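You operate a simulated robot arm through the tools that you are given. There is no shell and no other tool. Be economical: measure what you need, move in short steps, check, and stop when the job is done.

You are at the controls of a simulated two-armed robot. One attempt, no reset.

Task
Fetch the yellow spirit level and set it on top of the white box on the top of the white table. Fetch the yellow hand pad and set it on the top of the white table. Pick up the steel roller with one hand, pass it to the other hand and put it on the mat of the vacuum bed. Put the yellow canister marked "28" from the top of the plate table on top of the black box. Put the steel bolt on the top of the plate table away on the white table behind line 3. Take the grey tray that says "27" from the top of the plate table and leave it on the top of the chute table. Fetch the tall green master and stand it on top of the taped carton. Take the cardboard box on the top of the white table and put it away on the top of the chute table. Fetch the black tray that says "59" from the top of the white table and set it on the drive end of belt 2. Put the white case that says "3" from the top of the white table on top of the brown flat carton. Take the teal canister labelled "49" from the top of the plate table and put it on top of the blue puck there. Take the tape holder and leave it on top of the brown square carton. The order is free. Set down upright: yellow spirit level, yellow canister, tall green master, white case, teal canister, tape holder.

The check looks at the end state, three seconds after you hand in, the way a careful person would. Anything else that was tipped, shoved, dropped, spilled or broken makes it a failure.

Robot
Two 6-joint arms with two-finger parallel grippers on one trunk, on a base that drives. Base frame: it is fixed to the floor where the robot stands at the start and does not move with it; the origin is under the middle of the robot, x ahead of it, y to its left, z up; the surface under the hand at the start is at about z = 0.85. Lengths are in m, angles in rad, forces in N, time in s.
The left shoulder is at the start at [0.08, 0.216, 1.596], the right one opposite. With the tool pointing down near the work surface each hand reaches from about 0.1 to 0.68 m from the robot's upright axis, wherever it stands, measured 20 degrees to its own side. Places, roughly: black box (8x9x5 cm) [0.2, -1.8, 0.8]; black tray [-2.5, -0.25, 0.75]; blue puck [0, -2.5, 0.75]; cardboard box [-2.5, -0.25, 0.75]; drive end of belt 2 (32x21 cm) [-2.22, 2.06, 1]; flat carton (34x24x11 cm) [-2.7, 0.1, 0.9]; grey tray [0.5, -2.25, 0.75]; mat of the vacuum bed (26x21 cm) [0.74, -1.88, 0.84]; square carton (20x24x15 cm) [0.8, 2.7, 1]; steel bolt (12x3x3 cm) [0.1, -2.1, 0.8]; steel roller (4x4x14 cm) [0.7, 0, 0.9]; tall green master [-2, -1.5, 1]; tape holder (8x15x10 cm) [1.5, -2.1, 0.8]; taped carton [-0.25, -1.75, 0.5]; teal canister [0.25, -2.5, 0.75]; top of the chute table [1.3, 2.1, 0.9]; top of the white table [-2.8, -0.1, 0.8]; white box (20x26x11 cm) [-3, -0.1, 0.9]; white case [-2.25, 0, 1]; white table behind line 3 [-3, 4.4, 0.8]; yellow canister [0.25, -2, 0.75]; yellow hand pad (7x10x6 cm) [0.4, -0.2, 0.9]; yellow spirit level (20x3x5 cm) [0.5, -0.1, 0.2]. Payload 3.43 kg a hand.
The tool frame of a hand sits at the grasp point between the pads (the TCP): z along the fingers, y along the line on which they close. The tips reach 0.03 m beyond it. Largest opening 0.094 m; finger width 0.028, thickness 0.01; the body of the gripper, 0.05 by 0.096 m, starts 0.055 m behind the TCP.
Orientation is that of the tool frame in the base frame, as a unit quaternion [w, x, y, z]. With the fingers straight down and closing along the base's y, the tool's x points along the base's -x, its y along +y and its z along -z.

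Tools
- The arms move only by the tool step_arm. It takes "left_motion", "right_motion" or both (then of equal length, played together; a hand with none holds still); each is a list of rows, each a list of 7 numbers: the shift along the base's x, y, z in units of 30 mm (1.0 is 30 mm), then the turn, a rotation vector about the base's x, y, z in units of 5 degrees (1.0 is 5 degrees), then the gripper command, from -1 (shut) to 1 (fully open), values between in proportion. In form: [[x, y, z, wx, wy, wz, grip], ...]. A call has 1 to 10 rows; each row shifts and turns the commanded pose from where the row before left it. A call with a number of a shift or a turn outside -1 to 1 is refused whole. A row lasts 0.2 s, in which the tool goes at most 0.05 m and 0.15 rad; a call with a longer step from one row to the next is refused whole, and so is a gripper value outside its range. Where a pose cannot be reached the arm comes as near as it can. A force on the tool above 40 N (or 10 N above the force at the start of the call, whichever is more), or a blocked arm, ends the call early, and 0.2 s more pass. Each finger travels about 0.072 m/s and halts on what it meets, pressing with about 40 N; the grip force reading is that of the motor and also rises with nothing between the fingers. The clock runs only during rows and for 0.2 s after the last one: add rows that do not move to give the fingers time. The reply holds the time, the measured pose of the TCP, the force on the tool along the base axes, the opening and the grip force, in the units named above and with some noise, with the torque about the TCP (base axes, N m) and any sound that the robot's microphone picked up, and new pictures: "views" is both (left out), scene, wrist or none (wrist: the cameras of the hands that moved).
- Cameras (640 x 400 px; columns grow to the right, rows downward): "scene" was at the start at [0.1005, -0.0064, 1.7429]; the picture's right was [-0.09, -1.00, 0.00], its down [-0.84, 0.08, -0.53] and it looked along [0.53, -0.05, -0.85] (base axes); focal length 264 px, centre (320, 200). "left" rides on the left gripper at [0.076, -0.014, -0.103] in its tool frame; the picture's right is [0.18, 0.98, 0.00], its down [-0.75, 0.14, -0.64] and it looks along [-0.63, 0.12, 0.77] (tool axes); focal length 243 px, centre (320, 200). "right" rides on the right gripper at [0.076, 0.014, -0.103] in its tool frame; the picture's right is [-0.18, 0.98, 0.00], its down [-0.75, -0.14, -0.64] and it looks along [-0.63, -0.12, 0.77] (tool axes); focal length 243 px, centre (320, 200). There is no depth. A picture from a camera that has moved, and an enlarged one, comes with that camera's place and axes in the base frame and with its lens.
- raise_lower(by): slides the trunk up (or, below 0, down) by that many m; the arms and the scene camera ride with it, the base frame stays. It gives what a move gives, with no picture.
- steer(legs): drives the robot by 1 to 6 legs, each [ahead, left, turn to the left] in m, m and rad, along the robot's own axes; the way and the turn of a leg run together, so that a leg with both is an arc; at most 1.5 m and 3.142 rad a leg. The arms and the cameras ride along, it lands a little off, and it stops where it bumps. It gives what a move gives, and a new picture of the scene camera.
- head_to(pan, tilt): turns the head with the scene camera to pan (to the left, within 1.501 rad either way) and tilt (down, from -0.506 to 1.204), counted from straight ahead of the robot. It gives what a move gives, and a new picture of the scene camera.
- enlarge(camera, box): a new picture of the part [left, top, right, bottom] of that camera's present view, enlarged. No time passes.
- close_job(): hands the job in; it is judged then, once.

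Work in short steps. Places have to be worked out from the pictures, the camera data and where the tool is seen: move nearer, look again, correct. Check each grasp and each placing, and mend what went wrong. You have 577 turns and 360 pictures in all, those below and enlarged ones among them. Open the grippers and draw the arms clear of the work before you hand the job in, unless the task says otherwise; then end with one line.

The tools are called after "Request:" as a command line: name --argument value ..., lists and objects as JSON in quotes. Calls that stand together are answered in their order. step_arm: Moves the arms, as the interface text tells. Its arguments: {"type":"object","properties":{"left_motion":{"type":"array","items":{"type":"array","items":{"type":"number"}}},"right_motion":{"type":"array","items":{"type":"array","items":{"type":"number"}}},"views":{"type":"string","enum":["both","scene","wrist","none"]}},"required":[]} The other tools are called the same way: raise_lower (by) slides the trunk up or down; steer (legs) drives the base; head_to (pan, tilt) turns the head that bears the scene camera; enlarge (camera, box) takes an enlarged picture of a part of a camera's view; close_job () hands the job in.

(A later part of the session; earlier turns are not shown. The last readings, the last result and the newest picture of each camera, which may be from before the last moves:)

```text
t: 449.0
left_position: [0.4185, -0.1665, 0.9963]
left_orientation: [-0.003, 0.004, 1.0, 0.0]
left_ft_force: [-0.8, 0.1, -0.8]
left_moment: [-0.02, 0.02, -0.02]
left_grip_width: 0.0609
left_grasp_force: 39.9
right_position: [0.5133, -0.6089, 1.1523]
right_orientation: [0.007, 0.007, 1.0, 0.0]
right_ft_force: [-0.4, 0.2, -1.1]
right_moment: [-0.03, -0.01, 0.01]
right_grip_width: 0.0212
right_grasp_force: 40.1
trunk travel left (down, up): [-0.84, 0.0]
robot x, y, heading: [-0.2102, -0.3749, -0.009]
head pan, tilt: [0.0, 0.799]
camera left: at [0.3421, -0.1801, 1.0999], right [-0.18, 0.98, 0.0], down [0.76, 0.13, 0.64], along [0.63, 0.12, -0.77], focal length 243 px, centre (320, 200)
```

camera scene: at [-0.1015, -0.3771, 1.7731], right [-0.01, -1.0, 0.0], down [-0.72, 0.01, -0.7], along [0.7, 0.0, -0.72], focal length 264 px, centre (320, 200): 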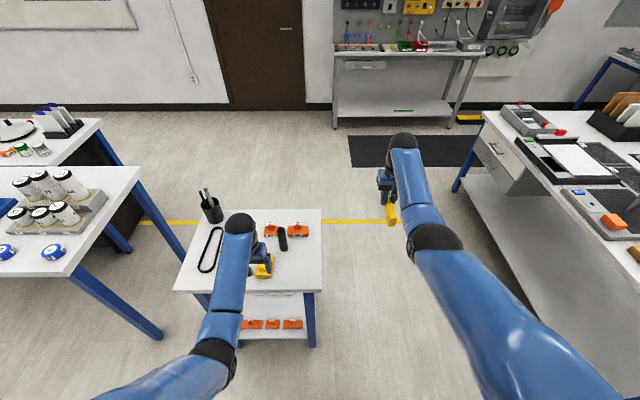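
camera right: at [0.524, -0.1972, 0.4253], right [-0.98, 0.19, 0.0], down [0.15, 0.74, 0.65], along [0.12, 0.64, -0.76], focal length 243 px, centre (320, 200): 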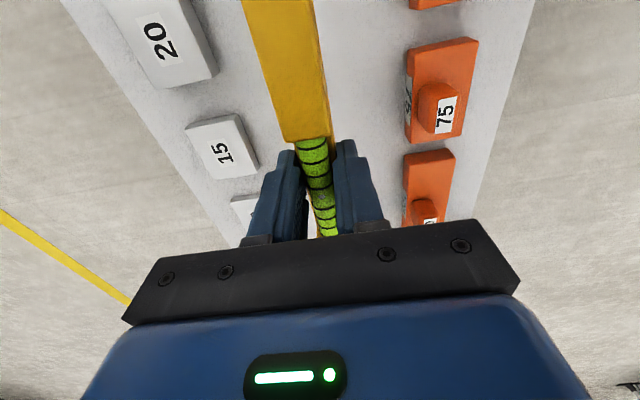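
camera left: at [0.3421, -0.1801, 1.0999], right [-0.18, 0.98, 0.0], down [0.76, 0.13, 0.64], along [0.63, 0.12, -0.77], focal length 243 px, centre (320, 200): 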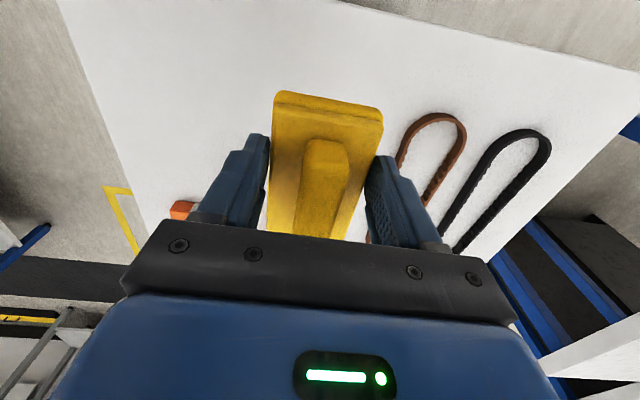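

Both held. I'll back off, turn around, and head to the right end of the white table for a look.

Request:
steer --legs '[[-0.35, 0, 0], [0, 0, -3.14], [0, -0.35, 0], [0.45, 0, 0]]'

Request:
head_to --pan 0 --tilt 0.6

```text
t: 462.8
left_position: [-1.6326, -0.2371, 0.998]
left_orientation: [0.001, 1.0, 0.0, 0.002]
left_ft_force: [0.1, -0.2, 0.1]
left_moment: [0.01, 0.01, -0.01]
left_grip_width: 0.0608
left_grasp_force: 40.4
right_position: [-1.7315, 0.2052, 1.1549]
right_orientation: [0.0, 1.0, -0.004, -0.009]
right_ft_force: [0.6, 0.4, -1.3]
right_moment: [-0.03, 0.02, 0.01]
right_grip_width: 0.0211
right_grasp_force: 39.5
trunk travel left (down, up): [-0.84, 0.0]
robot x, y, heading: [-1.0089, -0.0212, -3.14]
head pan, tilt: [0.0, 0.799]
camera scene: at [-1.1147, -0.0228, 1.7731], right [0.0, 1.0, 0.0], down [0.72, 0.0, -0.7], along [-0.7, 0.0, -0.72], focal length 264 px, centre (320, 200)
```

scene: 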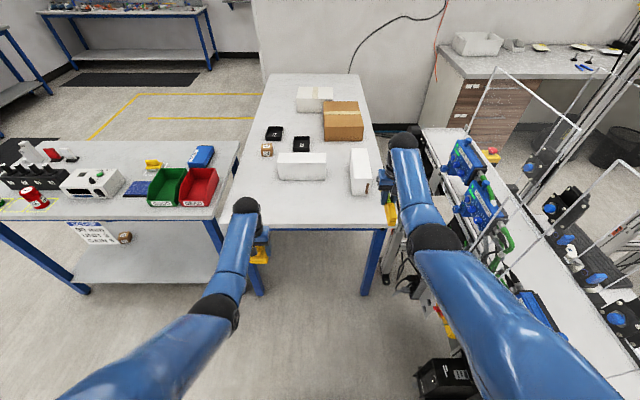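

```text
t: 463.5
left_position: [-1.6336, -0.2367, 0.9971]
left_orientation: [0.001, 1.0, 0.0, 0.003]
left_ft_force: [-0.8, 0.6, -1.2]
left_moment: [0.03, 0.03, 0.0]
left_grip_width: 0.0609
left_grasp_force: 39.7
right_position: [-1.7325, 0.2038, 1.1535]
right_orientation: [0.0, 1.0, -0.004, -0.008]
right_ft_force: [0.5, -0.3, -1.4]
right_moment: [0.0, -0.01, 0.03]
right_grip_width: 0.0215
right_grasp_force: 40.0
trunk travel left (down, up): [-0.84, 0.0]
robot x, y, heading: [-1.0119, -0.0224, -3.144]
head pan, tilt: [0.0, 0.6]
camera scene: at [-1.1246, -0.0228, 1.7897], right [0.0, 1.0, 0.0], down [0.57, 0.0, -0.82], along [-0.82, 0.0, -0.57], focal length 264 px, centre (320, 200)
```

scene: 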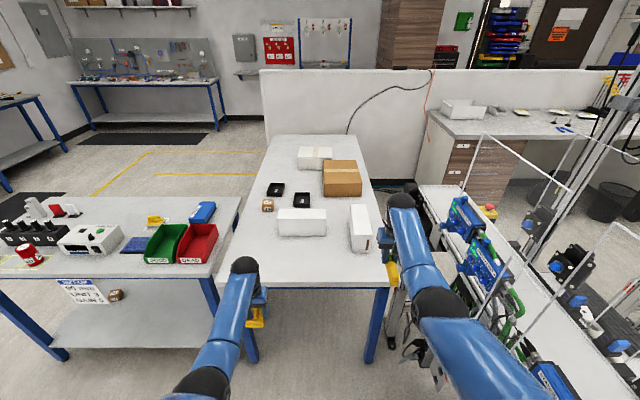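

Request:
enlarge --camera "scene" --box '[220, 130, 400, 290]'

```text
2.50 times, centred on (310, 210) of scene
camera zoom: at [-1.1246, -0.0228, 1.7897], right [0.0, 1.0, 0.0], down [0.57, 0.0, -0.82], along [-0.82, 0.0, -0.57], focal length 660 px, centre (345, 175)
```

zoom: 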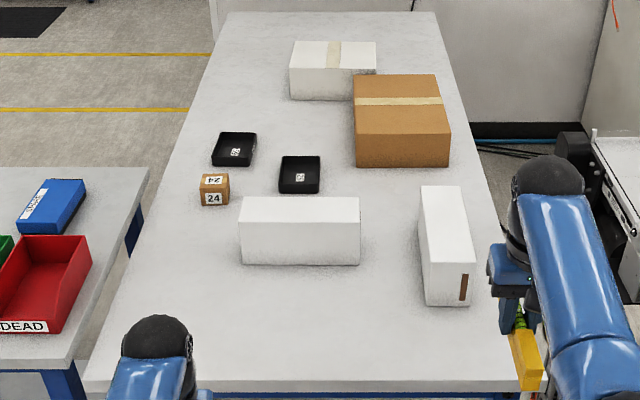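

I can see the white box (far, ≈(-3.06,-0.06)), brown flat carton (≈(-2.76,0.13)), two white cases near the front, two black trays and cube "24". I'll drive forward to set the pad on the free front-left area first.

Request:
steer --legs '[[0.45, 0, 0]]'

Request:
head_to --pan 0 --tilt 0.8

```text
t: 466.2
left_position: [-2.0822, -0.2368, 0.9988]
left_orientation: [0.001, 1.0, -0.001, 0.002]
left_ft_force: [-0.2, 0.4, 0.2]
left_moment: [-0.03, -0.02, 0.01]
left_grip_width: 0.0607
left_grasp_force: 40.0
right_position: [-2.18, 0.2047, 1.1538]
right_orientation: [-0.001, 1.0, -0.003, -0.008]
right_ft_force: [-0.1, -0.3, -1.1]
right_moment: [0.01, 0.03, 0.01]
right_grip_width: 0.0212
right_grasp_force: 40.1
trunk travel left (down, up): [-0.84, 0.0]
robot x, y, heading: [-1.4556, -0.0209, 3.142]
head pan, tilt: [0.0, 0.6]
camera scene: at [-1.5721, -0.0228, 1.7899], right [0.0, 1.0, 0.0], down [0.56, 0.0, -0.83], along [-0.83, 0.0, -0.56], focal length 264 px, centre (320, 200)
```

scene: 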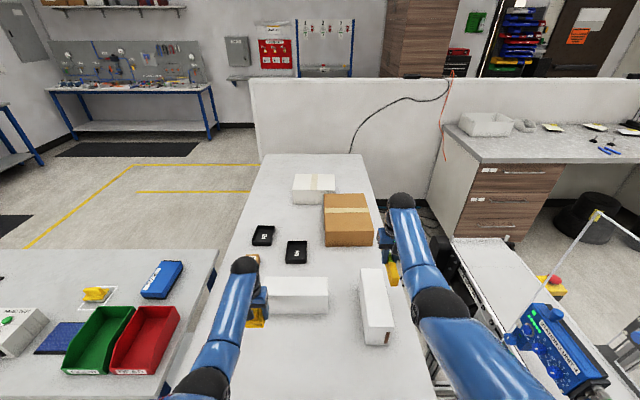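

```text
t: 466.9
left_position: [-2.0848, -0.2375, 0.9973]
left_orientation: [0.001, 1.0, 0.0, 0.004]
left_ft_force: [-1.0, -0.4, -0.6]
left_moment: [-0.03, 0.01, 0.0]
left_grip_width: 0.0612
left_grasp_force: 40.1
right_position: [-2.1816, 0.2055, 1.1538]
right_orientation: [0.001, 1.0, -0.004, -0.007]
right_ft_force: [0.1, -0.4, -2.1]
right_moment: [-0.03, 0.0, 0.01]
right_grip_width: 0.0214
right_grasp_force: 39.9
trunk travel left (down, up): [-0.84, 0.0]
robot x, y, heading: [-1.4562, -0.0259, 3.14]
head pan, tilt: [0.0, 0.799]
camera scene: at [-1.567, -0.0228, 1.7729], right [0.0, 1.0, 0.0], down [0.72, 0.0, -0.7], along [-0.7, 0.0, -0.72], focal length 264 px, centre (320, 200)
```

scene: 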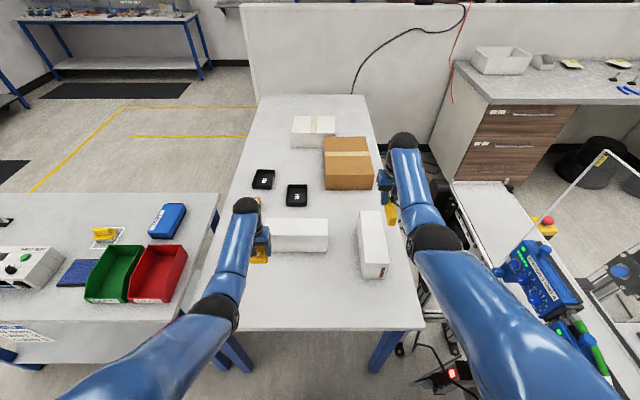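

I'll set the pad down at about (-1.99,-0.25).

Request:
step_arm --left_motion '[[0.8, 0, 0, 0, 0, 0, 0.0], [0.8, 0, -0.3, 0, 0, 0, 0.0], [0.8, -0.2, -0.6, 0, 0, 0, 0.0], [0.6, -0.2, -0.8, 0, 0, 0, 0.0], [0, 0, -0.9, 0, 0, 0, 0.0], [0, 0, -0.9, 0, 0, 0, 0.0], [0, 0, -0.7, 0, 0, 0, 0.0], [0, 0, -0.4, 0, 0, 0, 0.0], [0, 0, 0, 0, 0, 0, 0.0]]' --views "wrist"

```text
t: 468.6
left_position: [-1.9937, -0.2483, 0.8749]
left_orientation: [0.0, 1.0, 0.0, 0.004]
left_ft_force: [2.9, 2.0, 6.1]
left_moment: [0.02, -0.27, 0.02]
left_grip_width: 0.0609
left_grasp_force: 39.7
right_position: [-2.1795, 0.2053, 1.1538]
right_orientation: [-0.001, 1.0, -0.005, -0.007]
right_ft_force: [0.1, 0.3, -1.1]
right_moment: [0.0, 0.03, 0.01]
right_grip_width: 0.0213
right_grasp_force: 40.1
trunk travel left (down, up): [-0.84, 0.0]
robot x, y, heading: [-1.4563, -0.0202, -3.141]
head pan, tilt: [0.0, 0.799]
stopped in row 8 (left hand): the force on the tool passed its limit at 50 N (the readings are from after the stop); the commanded pose is now the measured one
camera left: at [-1.9185, -0.2324, 0.9796], right [0.18, -0.98, 0.0], down [-0.76, -0.14, 0.64], along [-0.62, -0.12, -0.77], focal length 243 px, centre (320, 200)
```

left: 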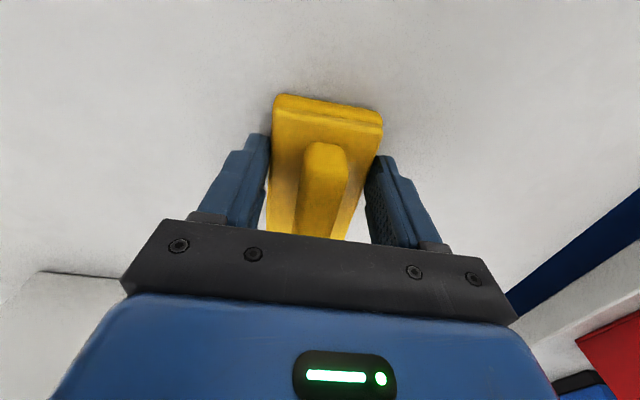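

Contact (table z≈0.83). Release and rise.

Request:
step_arm --left_motion '[[0, 0, 0.05, 0, 0, 0, 0.3], [0, 0, 0, 0, 0, 0, 0.6], [0, 0, 0, 0, 0, 0, 0.8], [0, 0, 0.6, 0, 0, 0, 0.8], [0, 0, 0.8, 0, 0, 0, 0.8], [0, 0, 0.8, 0, 0, 0, 0.8], [0, 0, 0.8, 0, 0, 0, 0.8]]' --views "wrist"

```text
t: 470.2
left_position: [-1.994, -0.2473, 0.9663]
left_orientation: [0.001, 1.0, 0.0, 0.005]
left_ft_force: [0.1, -0.8, -0.6]
left_moment: [0.0, 0.0, -0.01]
left_grip_width: 0.0846
left_grasp_force: 0.1
right_position: [-2.1826, 0.2044, 1.1519]
right_orientation: [0.0, 1.0, -0.004, -0.007]
right_ft_force: [-0.4, -0.6, -0.6]
right_moment: [0.03, 0.0, -0.01]
right_grip_width: 0.0213
right_grasp_force: 39.6
trunk travel left (down, up): [-0.84, 0.0]
robot x, y, heading: [-1.4561, -0.0237, -3.137]
head pan, tilt: [0.0, 0.799]
camera left: at [-1.9197, -0.2333, 1.0704], right [0.18, -0.98, 0.0], down [-0.76, -0.14, 0.64], along [-0.62, -0.12, -0.77], focal length 243 px, centre (320, 200)
```

left: 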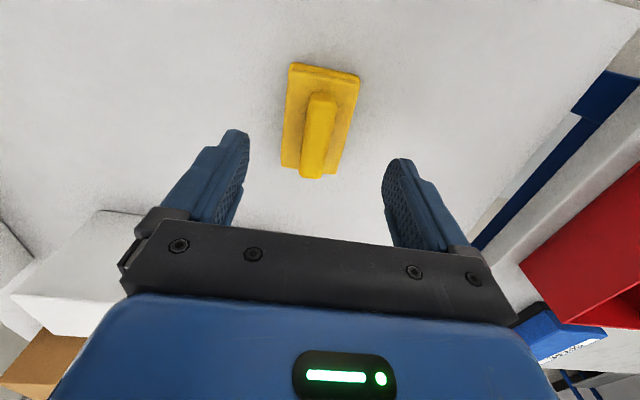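

Pad placed. Now find which white case says "3".

Request:
enlarge --camera "scene" --box '[230, 190, 410, 310]'

Request:
enlarge --camera "right" --box '[0, 0, 640, 400]'

```text
3.33 times, centred on (320, 250) of scene
camera zoom: at [-1.5683, -0.0227, 1.7727], right [0.0, 1.0, 0.0], down [0.72, 0.0, -0.7], along [-0.7, 0.0, -0.72], focal length 880 px, centre (320, 33)
```

zoom: 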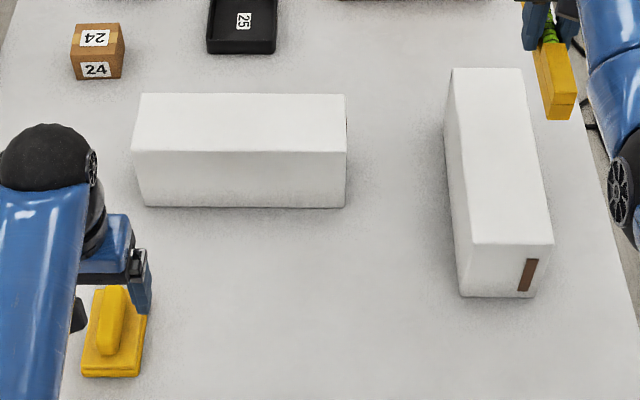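

```text
1.00 times, centred on (320, 200) of right (not enlarged: the box is as wide or as high as the picture)
camera zoom: at [-2.106, 0.1892, 1.2546], right [-0.19, -0.98, 0.0], down [-0.74, 0.15, 0.65], along [-0.64, 0.12, -0.76], focal length 243 px, centre (320, 200)
```

zoom: 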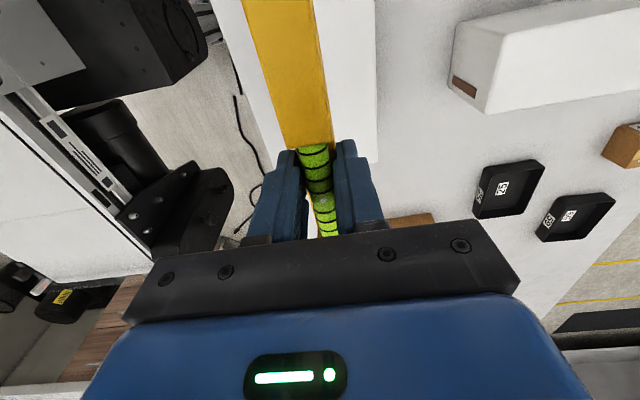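

Tray "25" is the nearer one, so "59" should be the other. I'll go around the masters' table to the -y side of the white table, to place the level and read the labels.

Request:
steer --legs '[[-0.3, 0, 0], [0, 1.5, 0], [0, 0.75, 0], [1.5, 0, 0], [0.28, 0, 0], [0, 0, -1.571]]'

Request:
head_to --pan -0.2 --tilt 0.5

```text
t: 495.3
left_position: [-3.1668, -1.7426, 0.9675]
left_orientation: [0.004, 0.71, -0.705, 0.003]
left_ft_force: [-0.2, 0.0, 0.2]
left_moment: [0.02, -0.02, 0.0]
left_grip_width: 0.0845
left_grasp_force: 0.0
right_position: [-2.715, -1.5503, 1.1519]
right_orientation: [0.005, -0.707, 0.708, 0.005]
right_ft_force: [0.3, -0.2, -1.6]
right_moment: [-0.07, 0.0, 0.04]
right_grip_width: 0.0212
right_grasp_force: 40.2
trunk travel left (down, up): [-0.84, 0.0]
robot x, y, heading: [-2.9363, -2.281, 1.573]
head pan, tilt: [0.0, 0.799]
camera scene: at [-2.9374, -2.1657, 1.7727], right [1.0, 0.01, 0.0], down [0.01, -0.72, -0.7], along [0.0, 0.7, -0.72], focal length 264 px, centre (320, 200)
```

scene: 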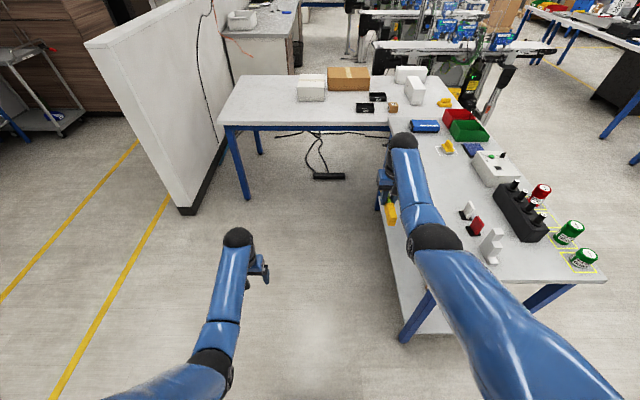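

```text
t: 496.1
left_position: [-3.1666, -1.7421, 0.9666]
left_orientation: [0.004, 0.71, -0.705, 0.002]
left_ft_force: [-0.2, 0.2, -0.1]
left_moment: [0.0, 0.01, 0.03]
left_grip_width: 0.0847
left_grasp_force: 0.0
right_position: [-2.7154, -1.5504, 1.1513]
right_orientation: [-0.005, 0.707, -0.707, -0.005]
right_ft_force: [0.3, 0.2, -0.8]
right_moment: [-0.01, 0.02, -0.01]
right_grip_width: 0.0212
right_grasp_force: 40.3
trunk travel left (down, up): [-0.84, 0.0]
robot x, y, heading: [-2.9357, -2.2799, 1.576]
head pan, tilt: [-0.201, 0.499]
camera scene: at [-2.9188, -2.1572, 1.7986], right [0.98, -0.19, 0.0], down [-0.09, -0.47, -0.88], along [0.17, 0.86, -0.48], focal length 264 px, centre (320, 200)
```

scene: 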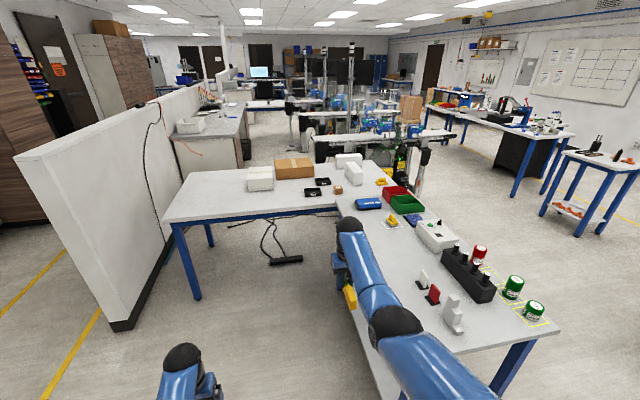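

Request:
enlarge --camera "scene" --box '[230, 140, 430, 230]'

```text
3.20 times, centred on (330, 185) of scene
camera zoom: at [-2.9188, -2.1572, 1.7986], right [0.98, -0.19, 0.0], down [-0.09, -0.47, -0.88], along [0.17, 0.86, -0.48], focal length 844 px, centre (288, 248)
```

zoom: 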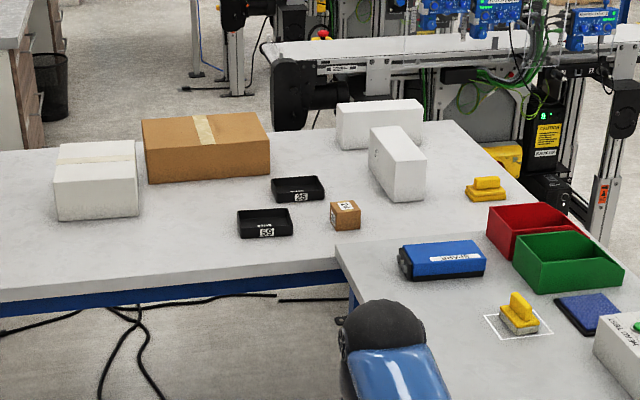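

Request:
enlarge --camera "scene" --box '[325, 165, 375, 208]'

```text
9.30 times, centred on (350, 186) of scene
camera zoom: at [-2.9188, -2.1572, 1.7986], right [0.98, -0.19, 0.0], down [-0.09, -0.47, -0.88], along [0.17, 0.86, -0.48], focal length 2454 px, centre (41, 326)
```

zoom: 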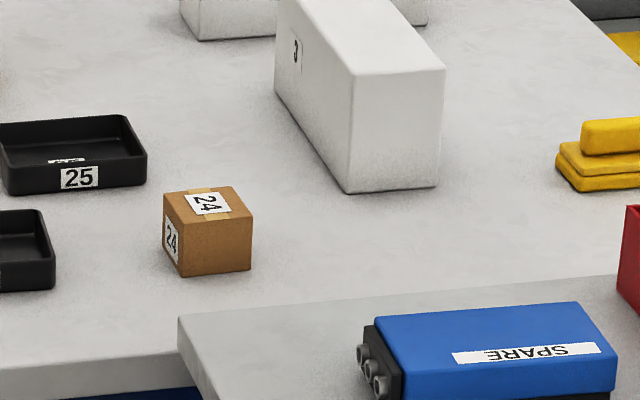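

Case 1's far face shows the "3". The white box top is about x -3.12…-2.92, y -0.18…+0.08, z≈0.94. I'll move in front of it and lower the trunk for reach.

Request:
steer --legs '[[0, 0.25, -0.004], [1.25, 0, 0]]'

Request:
head_to --pan 0 --tilt 0.8

```text
t: 503.8
left_position: [-3.4226, -0.4968, 0.9664]
left_orientation: [0.003, 0.708, -0.706, 0.002]
left_ft_force: [0.0, 0.1, 0.8]
left_moment: [0.01, 0.01, -0.01]
left_grip_width: 0.0846
left_grasp_force: 0.1
right_position: [-2.9711, -0.3068, 1.1532]
right_orientation: [0.005, -0.707, 0.708, 0.005]
right_ft_force: [-0.2, -0.2, -1.6]
right_moment: [-0.03, -0.02, 0.03]
right_grip_width: 0.0212
right_grasp_force: 40.2
trunk travel left (down, up): [-0.84, 0.0]
robot x, y, heading: [-3.1958, -1.032, 1.574]
head pan, tilt: [-0.201, 0.499]
camera scene: at [-3.1767, -0.913, 1.7988], right [0.98, -0.2, 0.0], down [-0.09, -0.47, -0.88], along [0.17, 0.86, -0.48], focal length 264 px, centre (320, 200)
```

scene: 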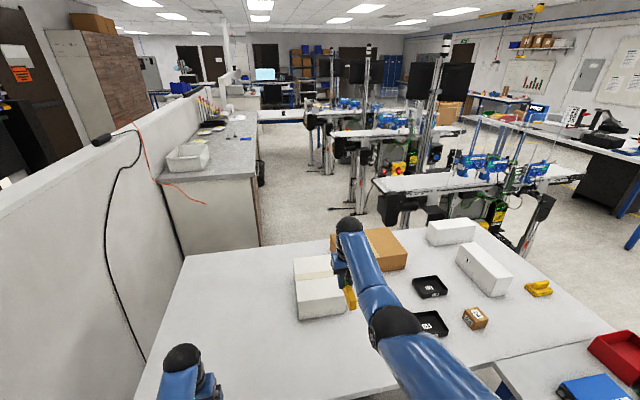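

```text
t: 504.6
left_position: [-3.4226, -0.4952, 0.9661]
left_orientation: [0.004, 0.708, -0.706, 0.003]
left_ft_force: [0.6, 0.4, 0.5]
left_moment: [0.02, -0.02, 0.0]
left_grip_width: 0.0845
left_grasp_force: 0.0
right_position: [-2.9723, -0.3071, 1.1522]
right_orientation: [0.005, -0.706, 0.708, 0.005]
right_ft_force: [-0.6, 0.3, -1.7]
right_moment: [-0.02, -0.03, 0.01]
right_grip_width: 0.0213
right_grasp_force: 39.6
trunk travel left (down, up): [-0.84, 0.0]
robot x, y, heading: [-3.1959, -1.0291, 1.574]
head pan, tilt: [0.0, 0.799]
camera scene: at [-3.1947, -0.9199, 1.7728], right [1.0, 0.0, 0.0], down [0.0, -0.72, -0.7], along [0.0, 0.7, -0.72], focal length 264 px, centre (320, 200)
```

scene: 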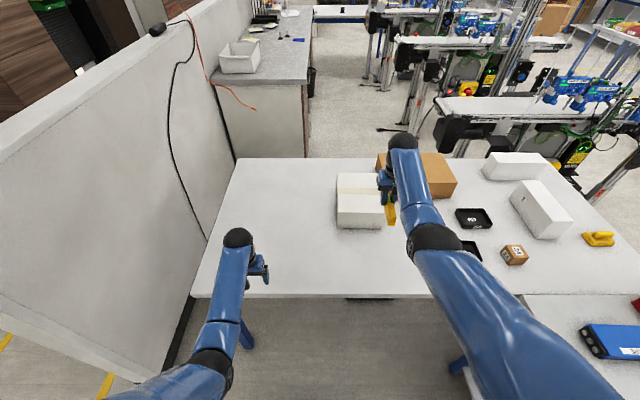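

I'll raise the left hand, drive ahead 0.21, and lower the trunk 0.1.

Request:
step_arm --left_motion '[[0, 0.3, 0.7, 0, 0, 0, 0.8], [0, 0.3, 0.7, 0, 0, 0, 0.8], [0, 0.3, 0.7, 0, 0, 0, 0.8], [0, 0.3, 0.7, 0, 0, 0, 0.8], [0, 0.3, 0.7, 0, 0, 0, 0.8], [0, 0.3, 0.7, 0, 0, 0, 0.8]]' --views "none"

Request:
steer --legs '[[0.21, 0, 0]]'

Request:
raise_lower --by -0.1

```text
t: 506.0
left_position: [-3.4236, -0.4425, 1.0928]
left_orientation: [0.005, 0.708, -0.706, 0.003]
left_ft_force: [0.0, -0.1, -1.1]
left_moment: [-0.02, -0.01, 0.02]
left_grip_width: 0.0846
left_grasp_force: 0.0
right_position: [-2.9706, -0.306, 1.1524]
right_orientation: [0.005, -0.706, 0.708, 0.005]
right_ft_force: [-0.2, -0.8, -1.5]
right_moment: [-0.05, -0.03, 0.01]
right_grip_width: 0.0211
right_grasp_force: 40.1
trunk travel left (down, up): [-0.84, 0.0]
robot x, y, heading: [-3.1935, -1.0328, 1.575]
head pan, tilt: [0.0, 0.799]
```

```text
t: 507.7
left_position: [-3.4245, -0.2375, 1.095]
left_orientation: [0.002, 0.708, -0.706, 0.001]
left_ft_force: [-0.9, -0.3, -1.4]
left_moment: [0.01, 0.01, 0.0]
left_grip_width: 0.0845
left_grasp_force: 0.1
right_position: [-2.9723, -0.1021, 1.1571]
right_orientation: [0.006, -0.706, 0.708, 0.006]
right_ft_force: [0.5, 0.2, -1.4]
right_moment: [0.03, 0.0, 0.02]
right_grip_width: 0.0216
right_grasp_force: 40.4
trunk travel left (down, up): [-0.84, 0.0]
robot x, y, heading: [-3.1932, -0.8245, 1.574]
head pan, tilt: [0.0, 0.799]
camera scene: at [-3.1956, -0.7182, 1.7733], right [1.0, 0.0, 0.0], down [0.0, -0.71, -0.7], along [0.0, 0.7, -0.71], focal length 264 px, centre (320, 200)
```

scene: 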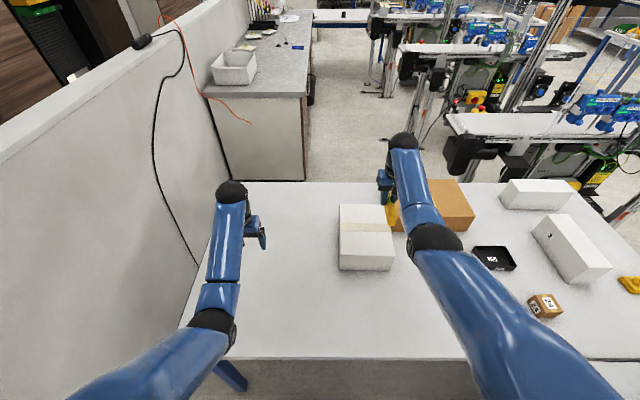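

```text
t: 509.0
left_position: [-3.4239, -0.2342, 0.9925]
left_orientation: [0.003, 0.708, -0.706, 0.003]
left_ft_force: [-0.2, 0.0, -0.2]
left_moment: [0.02, -0.03, 0.02]
left_grip_width: 0.0845
left_grasp_force: 0.0
right_position: [-2.9729, -0.0995, 1.0527]
right_orientation: [0.005, -0.706, 0.708, 0.004]
right_ft_force: [-0.8, 0.7, -1.7]
right_moment: [0.01, 0.01, -0.02]
right_grip_width: 0.0218
right_grasp_force: 39.9
trunk travel left (down, up): [-0.74, 0.1]
robot x, y, heading: [-3.1973, -0.8213, 1.57]
head pan, tilt: [0.0, 0.799]
```

I'll shift the level over the box centre and lower partway.

Request:
step_arm --right_motion '[[-0.5, 0.4, 0, 0, 0, 0, -0.7], [-0.5, 0.4, 0, 0, 0, 0, -0.7], [-0.5, 0.4, 0, 0, 0, 0, -0.7], [0, 0, -0.5, 0, 0, 0, -0.7], [0, 0, -0.5, 0, 0, 0, -0.7], [0, 0, 0, 0, 0, 0, -0.7]]' --views "both"

Request:
enlarge --camera "scene" --box '[310, 110, 450, 280]'

```text
t: 510.4
left_position: [-3.4249, -0.233, 0.9926]
left_orientation: [0.005, 0.709, -0.706, 0.003]
left_ft_force: [-1.4, 0.3, -0.4]
left_moment: [0.02, -0.02, 0.01]
left_grip_width: 0.0845
left_grasp_force: 0.0
right_position: [-3.0164, -0.08, 1.0262]
right_orientation: [0.005, -0.707, 0.708, 0.005]
right_ft_force: [0.6, 1.0, -2.0]
right_moment: [-0.01, 0.02, 0.01]
right_grip_width: 0.0216
right_grasp_force: 39.4
right hand out of reach, approached as far as the arm can: row 3, 5
trunk travel left (down, up): [-0.74, 0.1]
robot x, y, heading: [-3.1968, -0.8238, 1.573]
head pan, tilt: [0.0, 0.799]
camera scene: at [-3.196, -0.7116, 1.6728], right [1.0, 0.0, 0.0], down [0.0, -0.72, -0.7], along [0.0, 0.7, -0.72], focal length 264 px, centre (320, 200)
camera right: at [-3.0317, -0.1579, 1.1288], right [-0.98, 0.19, 0.0], down [0.14, 0.74, 0.65], along [0.12, 0.64, -0.76], focal length 243 px, centre (320, 200)
```

scene: 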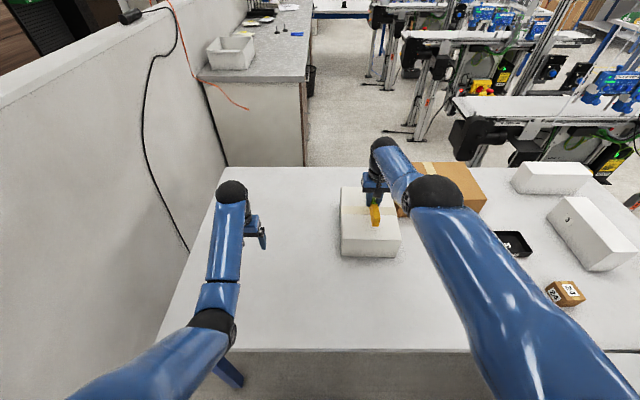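
right: 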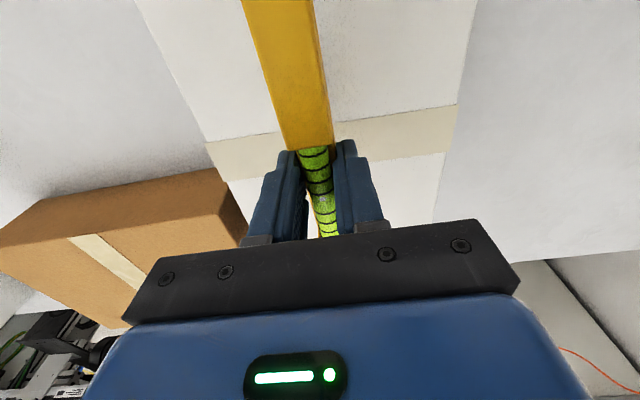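

```text
2.35 times, centred on (380, 195) of scene
camera zoom: at [-3.196, -0.7116, 1.6728], right [1.0, 0.0, 0.0], down [0.0, -0.72, -0.7], along [0.0, 0.7, -0.72], focal length 621 px, centre (179, 212)
```

zoom: 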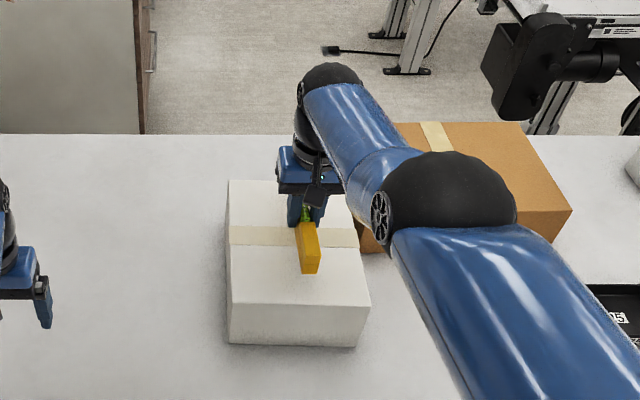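

The level spans about y -0.16…+0.04, well on the box. I'll lower with the trunk.

Request:
raise_lower --by -0.03

Request:
raise_lower --by -0.007

Request:
raise_lower --by -0.006

```text
t: 511.1
left_position: [-3.4252, -0.2326, 0.9617]
left_orientation: [0.004, 0.708, -0.706, 0.002]
left_ft_force: [0.0, 0.4, 0.0]
left_moment: [-0.01, 0.01, 0.03]
left_grip_width: 0.0847
left_grasp_force: 0.1
right_position: [-3.0167, -0.081, 0.9964]
right_orientation: [0.005, -0.707, 0.707, 0.004]
right_ft_force: [0.2, -0.4, -1.4]
right_moment: [-0.07, 0.0, 0.02]
right_grip_width: 0.0215
right_grasp_force: 40.0
trunk travel left (down, up): [-0.71, 0.13]
robot x, y, heading: [-3.1966, -0.8201, 1.573]
head pan, tilt: [0.0, 0.799]
```

```text
t: 511.7
left_position: [-3.4249, -0.2338, 0.9539]
left_orientation: [0.005, 0.708, -0.706, 0.004]
left_ft_force: [-0.6, 0.6, 0.3]
left_moment: [-0.01, 0.0, 0.02]
left_grip_width: 0.0847
left_grasp_force: 0.0
right_position: [-3.0167, -0.0789, 0.9877]
right_orientation: [0.005, -0.707, 0.707, 0.005]
right_ft_force: [-0.3, 0.5, -2.1]
right_moment: [-0.02, 0.02, -0.04]
right_grip_width: 0.0212
right_grasp_force: 40.2
trunk travel left (down, up): [-0.703, 0.137]
robot x, y, heading: [-3.1983, -0.822, 1.57]
head pan, tilt: [0.0, 0.799]
```

```text
t: 512.3
left_position: [-3.4245, -0.2336, 0.9497]
left_orientation: [0.003, 0.708, -0.706, 0.003]
left_ft_force: [0.2, 0.9, -0.7]
left_moment: [-0.03, 0.0, -0.03]
left_grip_width: 0.0844
left_grasp_force: 0.0
right_position: [-3.0162, -0.0803, 0.9846]
right_orientation: [0.005, -0.706, 0.708, 0.007]
right_ft_force: [-0.8, -0.1, 2.3]
right_moment: [0.48, 0.01, -0.01]
right_grip_width: 0.0213
right_grasp_force: 40.4
trunk travel left (down, up): [-0.697, 0.143]
robot x, y, heading: [-3.1969, -0.8231, 1.579]
head pan, tilt: [0.0, 0.799]
```

Request:
raise_lower --by -0.003

Request:
step_arm --right_motion '[[0, 0, 0, 0, 0, 0, -0.4], [0, 0, 0, 0, 0, 0, -0.2], [0, 0, 0, 0, 0, 0, -0.1], [0, 0, 0.4, 0, 0, 0, -0.1], [0, 0, 0.6, 0, 0, 0, -0.1], [0, 0, 0.6, 0, 0, 0, -0.1]]' --views "wrist"

```text
t: 512.8
left_position: [-3.4253, -0.235, 0.9471]
left_orientation: [0.004, 0.708, -0.706, 0.002]
left_ft_force: [0.8, 0.5, -1.2]
left_moment: [0.02, 0.0, -0.02]
left_grip_width: 0.0848
left_grasp_force: 0.1
right_position: [-3.0157, -0.0799, 0.9859]
right_orientation: [0.007, -0.706, 0.708, 0.006]
right_ft_force: [2.2, 4.6, 19.0]
right_moment: [-0.9, -0.03, 0.0]
right_grip_width: 0.0213
right_grasp_force: 40.3
trunk travel left (down, up): [-0.694, 0.146]
robot x, y, heading: [-3.1951, -0.8254, 1.573]
head pan, tilt: [0.0, 0.799]
```

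```text
t: 514.2
left_position: [-3.4243, -0.2348, 0.9464]
left_orientation: [0.004, 0.708, -0.706, 0.003]
left_ft_force: [0.0, 1.0, 0.6]
left_moment: [0.02, -0.01, -0.02]
left_grip_width: 0.0847
left_grasp_force: 0.1
right_position: [-3.0171, -0.0711, 1.0282]
right_orientation: [0.003, -0.706, 0.708, 0.003]
right_ft_force: [-0.3, 0.4, -0.3]
right_moment: [-0.01, -0.02, 0.02]
right_grip_width: 0.0423
right_grasp_force: 0.1
right hand out of reach, approached as far as the arm can: row 5, 6
trunk travel left (down, up): [-0.694, 0.146]
robot x, y, heading: [-3.1967, -0.8207, 1.572]
head pan, tilt: [0.0, 0.799]
camera right: at [-3.032, -0.1493, 1.1294], right [-0.98, 0.19, 0.0], down [0.14, 0.75, 0.65], along [0.12, 0.64, -0.76], focal length 243 px, centre (320, 200)
```

right: 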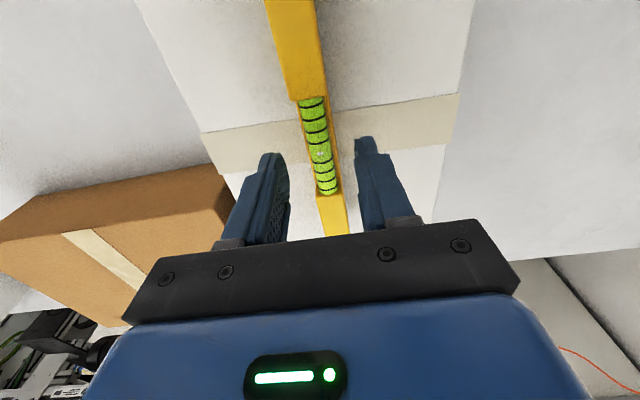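

The level stands on the white box. I'll raise the trunk and back off.

Request:
raise_lower --by 0.146

Request:
steer --legs '[[-0.25, 0, 0]]'

Request:
enlarge --camera "scene" --box '[280, 110, 560, 310]'

```text
t: 515.9
left_position: [-3.4241, -0.233, 1.0919]
left_orientation: [0.004, 0.708, -0.706, 0.003]
left_ft_force: [0.0, -0.8, 0.3]
left_moment: [-0.01, 0.02, -0.03]
left_grip_width: 0.0848
left_grasp_force: 0.0
right_position: [-3.018, -0.0717, 1.1725]
right_orientation: [0.003, -0.707, 0.708, 0.004]
right_ft_force: [-0.1, 0.3, -0.4]
right_moment: [-0.01, -0.01, 0.03]
right_grip_width: 0.0423
right_grasp_force: 0.1
trunk travel left (down, up): [-0.84, 0.0]
robot x, y, heading: [-3.1981, -0.8221, 1.577]
head pan, tilt: [0.0, 0.799]
```

```text
t: 517.7
left_position: [-3.4235, -0.4788, 1.0896]
left_orientation: [0.006, 0.709, -0.706, 0.005]
left_ft_force: [0.2, -0.3, -0.8]
left_moment: [-0.05, 0.02, -0.01]
left_grip_width: 0.085
left_grasp_force: 0.1
right_position: [-3.0164, -0.3147, 1.17]
right_orientation: [0.002, -0.706, 0.708, 0.002]
right_ft_force: [-0.8, 1.4, -0.8]
right_moment: [-0.03, 0.03, 0.0]
right_grip_width: 0.042
right_grasp_force: 0.1
trunk travel left (down, up): [-0.84, 0.0]
robot x, y, heading: [-3.1924, -1.075, 1.578]
head pan, tilt: [0.0, 0.799]
camera scene: at [-3.1948, -0.953, 1.7721], right [1.0, 0.0, 0.0], down [0.0, -0.72, -0.69], along [0.0, 0.69, -0.72], focal length 264 px, centre (320, 200)
```

scene: 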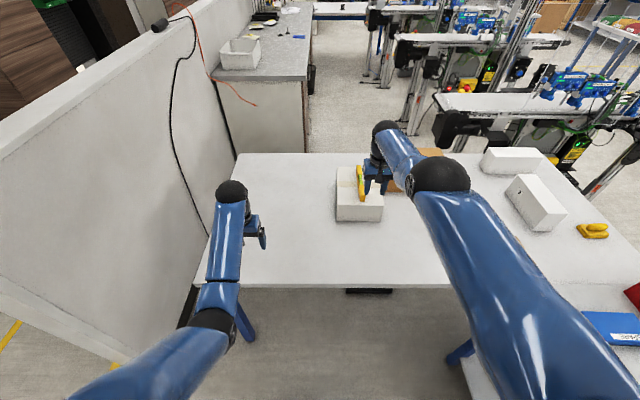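

```text
2.00 times, centred on (420, 210) of scene
camera zoom: at [-3.1948, -0.953, 1.7721], right [1.0, 0.0, 0.0], down [0.0, -0.72, -0.69], along [0.0, 0.69, -0.72], focal length 528 px, centre (120, 180)
```

zoom: 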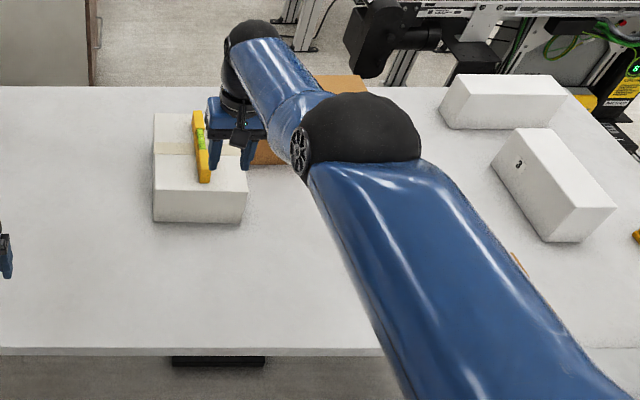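

Level done. For tray 59 and cube 24 I'll turn to about 50° heading and move in so each hand can take one.

Request:
steer --legs '[[0, 0, -0.7], [0.32, 0, 0]]'

Request:
head_to --pan 0 --tilt 0.95

```text
t: 521.7
left_position: [-2.7916, -0.2277, 1.0956]
left_orientation: [-0.004, -0.427, 0.904, 0.0]
left_ft_force: [-0.3, -0.2, -0.4]
left_moment: [0.03, -0.05, -0.01]
left_grip_width: 0.0844
left_grasp_force: 0.1
right_position: [-2.3739, -0.3631, 1.1746]
right_orientation: [0.006, -0.423, 0.906, 0.003]
right_ft_force: [-0.1, 0.5, 0.4]
right_moment: [0.0, 0.01, 0.05]
right_grip_width: 0.042
right_grasp_force: 0.1
trunk travel left (down, up): [-0.84, 0.0]
robot x, y, heading: [-2.9893, -0.8227, 0.884]
head pan, tilt: [0.0, 0.799]
camera scene: at [-2.9226, -0.7423, 1.7731], right [0.77, -0.64, 0.0], down [-0.45, -0.55, -0.7], along [0.44, 0.54, -0.71], focal length 264 px, centre (320, 200)
```

scene: 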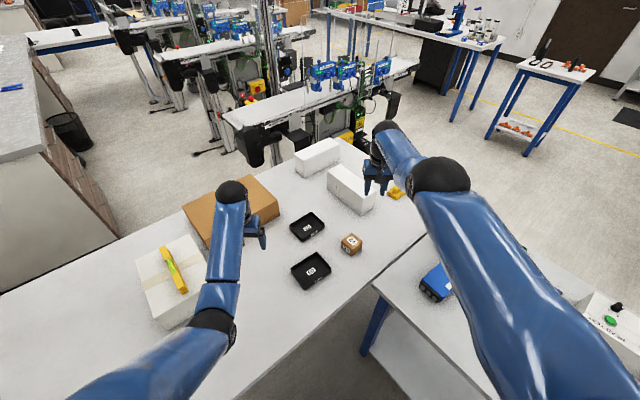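

```text
t: 522.4
left_position: [-2.7913, -0.2273, 1.0935]
left_orientation: [-0.004, -0.427, 0.904, -0.001]
left_ft_force: [-0.8, 0.1, 0.7]
left_moment: [0.0, -0.02, 0.02]
left_grip_width: 0.0846
left_grasp_force: 0.1
right_position: [-2.3733, -0.3632, 1.174]
right_orientation: [0.006, -0.423, 0.906, 0.003]
right_ft_force: [0.0, 0.1, 0.4]
right_moment: [0.02, 0.0, -0.04]
right_grip_width: 0.0423
right_grasp_force: 0.1
trunk travel left (down, up): [-0.84, 0.0]
robot x, y, heading: [-2.9884, -0.8256, 0.886]
head pan, tilt: [0.0, 0.949]
camera scene: at [-2.9261, -0.7464, 1.7614], right [0.77, -0.64, 0.0], down [-0.52, -0.63, -0.58], along [0.37, 0.45, -0.81], focal length 264 px, centre (320, 200)
```

scene: 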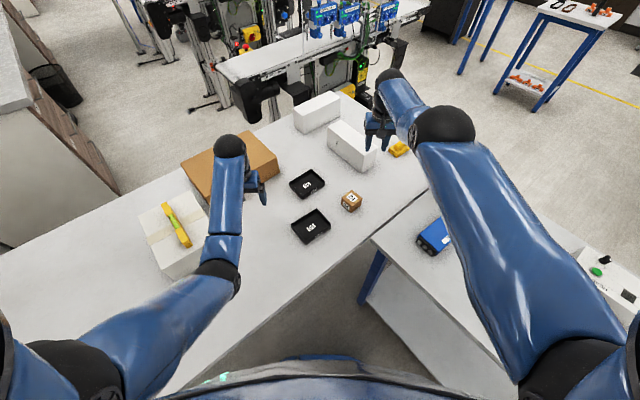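

Tray 59's near-left wall (its -x side) is at about (-2.69,-0.314). I'll turn the left hand +39° so it closes along x and bring it above that wall.

Request:
step_arm --left_motion '[[0.4, -0.4, 0, 0, 0, 1, 0.3], [0.4, -0.4, 0, 0, 0, 1, 0.3], [0.4, -0.4, 0, 0, 0, 1, 0.3], [0.4, -0.4, -0.3, 0, 0, 1, 0.3], [0.4, -0.4, -0.6, 0, 0, 1, 0.3], [0.4, -0.4, -0.6, 0, 0, 1, 0.3], [0.5, -0.3, -0.6, 0, 0, 1, 0.3], [0.4, -0.2, -0.6, 0, 0, 0.8, 0.3], [0, 0, -0.6, 0, 0, 0, 0.3], [0, 0, 0, 0, 0, 0, 0.3]]' --views "wrist"

```text
t: 524.6
left_position: [-2.6919, -0.3127, 0.9931]
left_orientation: [-0.003, -0.704, 0.71, -0.003]
left_ft_force: [-0.5, -0.1, 0.1]
left_moment: [0.0, 0.02, -0.03]
left_grip_width: 0.0611
left_grasp_force: 0.1
right_position: [-2.3738, -0.3603, 1.1725]
right_orientation: [0.005, -0.424, 0.906, 0.002]
right_ft_force: [0.5, 0.8, -0.5]
right_moment: [0.01, 0.02, 0.0]
right_grip_width: 0.0423
right_grasp_force: 0.1
trunk travel left (down, up): [-0.84, 0.0]
robot x, y, heading: [-2.9911, -0.8219, 0.881]
head pan, tilt: [0.0, 0.949]
camera left: at [-2.6782, -0.3879, 1.0963], right [-0.98, -0.18, 0.0], down [-0.13, 0.76, 0.64], along [-0.11, 0.62, -0.77], focal length 243 px, centre (320, 200)
```

left: 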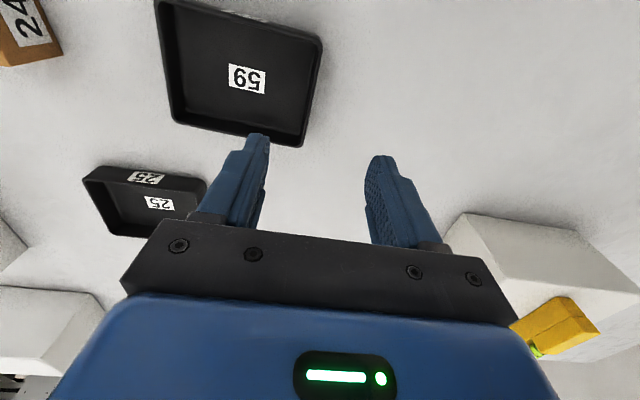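

Wall centre ≈(-2.679,-0.316). I'll fine-adjust and descend to z≈0.874, then pinch.

Request:
step_arm --left_motion '[[0.43, -0.1, -0.6, 0, 0, -0.6, 0.3], [0, 0, -0.8, 0, 0, 0, 0.3], [0, 0, -0.8, 0, 0, 0, 0.3], [0, 0, -0.8, 0, 0, 0, 0.3], [0, 0, -0.7, 0, 0, 0, 0.3], [0, 0, -0.25, 0, 0, 0, 0.3], [0, 0, 0, 0, 0, 0, 0.3]]' --views "wrist"

```text
t: 526.2
left_position: [-2.6782, -0.3156, 0.8738]
left_orientation: [-0.004, -0.686, 0.728, -0.003]
left_ft_force: [0.7, 1.0, 0.1]
left_moment: [0.02, 0.02, 0.03]
left_grip_width: 0.0612
left_grasp_force: 0.0
right_position: [-2.3728, -0.3608, 1.1726]
right_orientation: [0.005, -0.424, 0.906, 0.002]
right_ft_force: [-0.9, 0.2, -0.1]
right_moment: [0.0, 0.03, 0.01]
right_grip_width: 0.0422
right_grasp_force: 0.1
trunk travel left (down, up): [-0.84, 0.0]
robot x, y, heading: [-2.9946, -0.825, 0.883]
head pan, tilt: [0.0, 0.949]
camera left: at [-2.6697, -0.3916, 0.9778], right [-0.99, -0.12, 0.0], down [-0.09, 0.77, 0.64], along [-0.08, 0.63, -0.77], focal length 243 px, centre (320, 200)
```

left: 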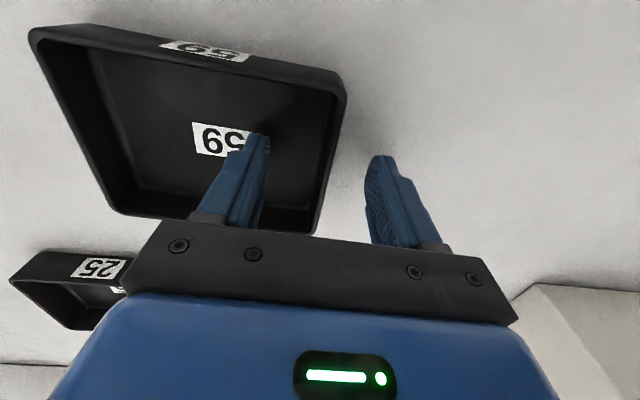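

The fingers straddle the wall. Close.

Request:
step_arm --left_motion '[[0, 0, 0, 0, 0, 0, -0.3], [0, 0, 0, 0, 0, 0, -0.7], [0, 0, 0, 0, 0, 0, -0.95], [0, 0, 0, 0, 0, 0, -1], [0, 0, 0, 0, 0, 0, -1], [0, 0, 0.3, 0, 0, 0, -1], [0, 0, 0.5, 0, 0, 0, -1], [0, 0, 0.5, 0, 0, 0, -1]]' --views "wrist"

```text
t: 528.0
left_position: [-2.6784, -0.3149, 0.9137]
left_orientation: [-0.004, -0.685, 0.729, -0.003]
left_ft_force: [0.2, -0.8, -0.7]
left_moment: [0.0, 0.07, 0.02]
left_grip_width: 0.0025
left_grasp_force: 37.7
right_position: [-2.373, -0.3624, 1.1734]
right_orientation: [0.006, -0.423, 0.906, 0.002]
right_ft_force: [0.0, -0.8, 0.5]
right_moment: [0.0, -0.01, -0.04]
right_grip_width: 0.0419
right_grasp_force: 0.0
trunk travel left (down, up): [-0.84, 0.0]
robot x, y, heading: [-2.992, -0.8216, 0.881]
head pan, tilt: [0.0, 0.949]
camera left: at [-2.6694, -0.3911, 1.0173], right [-0.99, -0.12, 0.0], down [-0.09, 0.77, 0.64], along [-0.08, 0.63, -0.77], focal length 243 px, centre (320, 200)
```

left: 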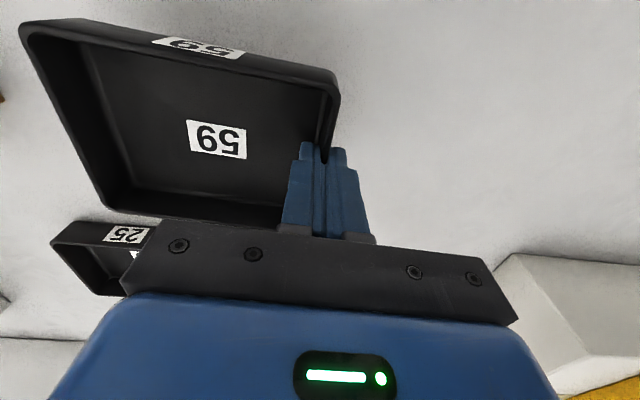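

Tray pinched and held level. Lift it further, then prepare the right hand over cube 24.

Request:
step_arm --left_motion '[[0, 0, 0.6, 0, 0, 0, -1], [0, 0, 0.6, 0, 0, 0, -1], [0, 0, 0.6, 0, 0, 0, -1], [0, 0, 0.6, 0, 0, 0, -1], [0, 0, 0.6, 0, 0, 0, -1], [0, 0, 0.6, 0, 0, 0, -1]]' --right_motion '[[-0.2, 0.1, 0, 0, 0, 0, 0.6], [-0.2, 0.1, 0, 0, 0, 0, 0.6], [-0.2, 0.1, 0, 0, 0, 0, 0.6], [-0.3, 0.2, -0.4, 0, 0, 0, 0.6], [-0.3, 0.2, -0.4, 0, 0, 0, 0.6], [0, 0, -0.4, 0, 0, 0, 0.6]]' --views "both"

```text
t: 529.4
left_position: [-2.6786, -0.3159, 1.0212]
left_orientation: [-0.004, -0.685, 0.728, -0.002]
left_ft_force: [0.8, 1.0, -1.0]
left_moment: [-0.02, 0.04, 0.02]
left_grip_width: 0.0029
left_grasp_force: 38.1
right_position: [-2.4102, -0.3416, 1.1372]
right_orientation: [0.007, -0.424, 0.906, 0.002]
right_ft_force: [0.3, -0.3, -0.1]
right_moment: [0.0, -0.01, 0.01]
right_grip_width: 0.0753
right_grasp_force: 0.0
trunk travel left (down, up): [-0.84, 0.0]
robot x, y, heading: [-2.9935, -0.8244, 0.883]
head pan, tilt: [0.0, 0.949]
camera scene: at [-2.9246, -0.7449, 1.7612], right [0.77, -0.64, 0.0], down [-0.52, -0.63, -0.58], along [0.37, 0.45, -0.81], focal length 264 px, centre (320, 200)
camera right: at [-2.4711, -0.3928, 1.2394], right [-0.64, 0.77, 0.0], down [0.59, 0.48, 0.65], along [0.5, 0.42, -0.76], focal length 243 px, centre (320, 200)
camera left: at [-2.6687, -0.3918, 1.1254], right [-0.99, -0.12, 0.0], down [-0.09, 0.77, 0.64], along [-0.08, 0.63, -0.77], focal length 243 px, centre (320, 200)
```

scene: 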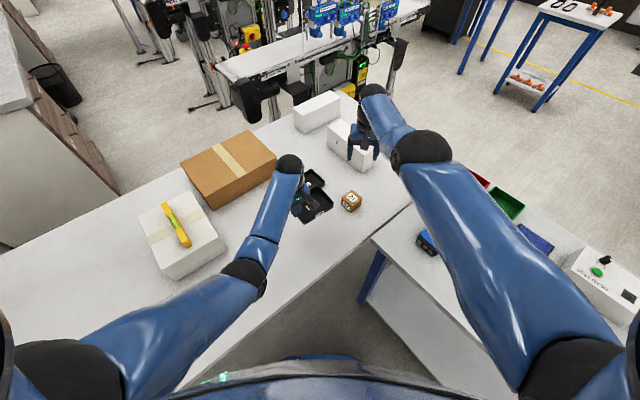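
right: 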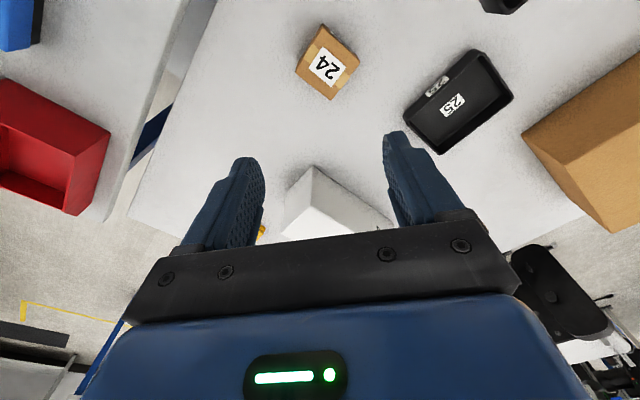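
left: 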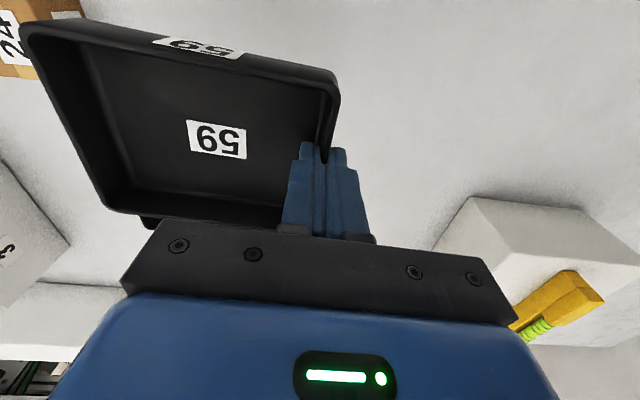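

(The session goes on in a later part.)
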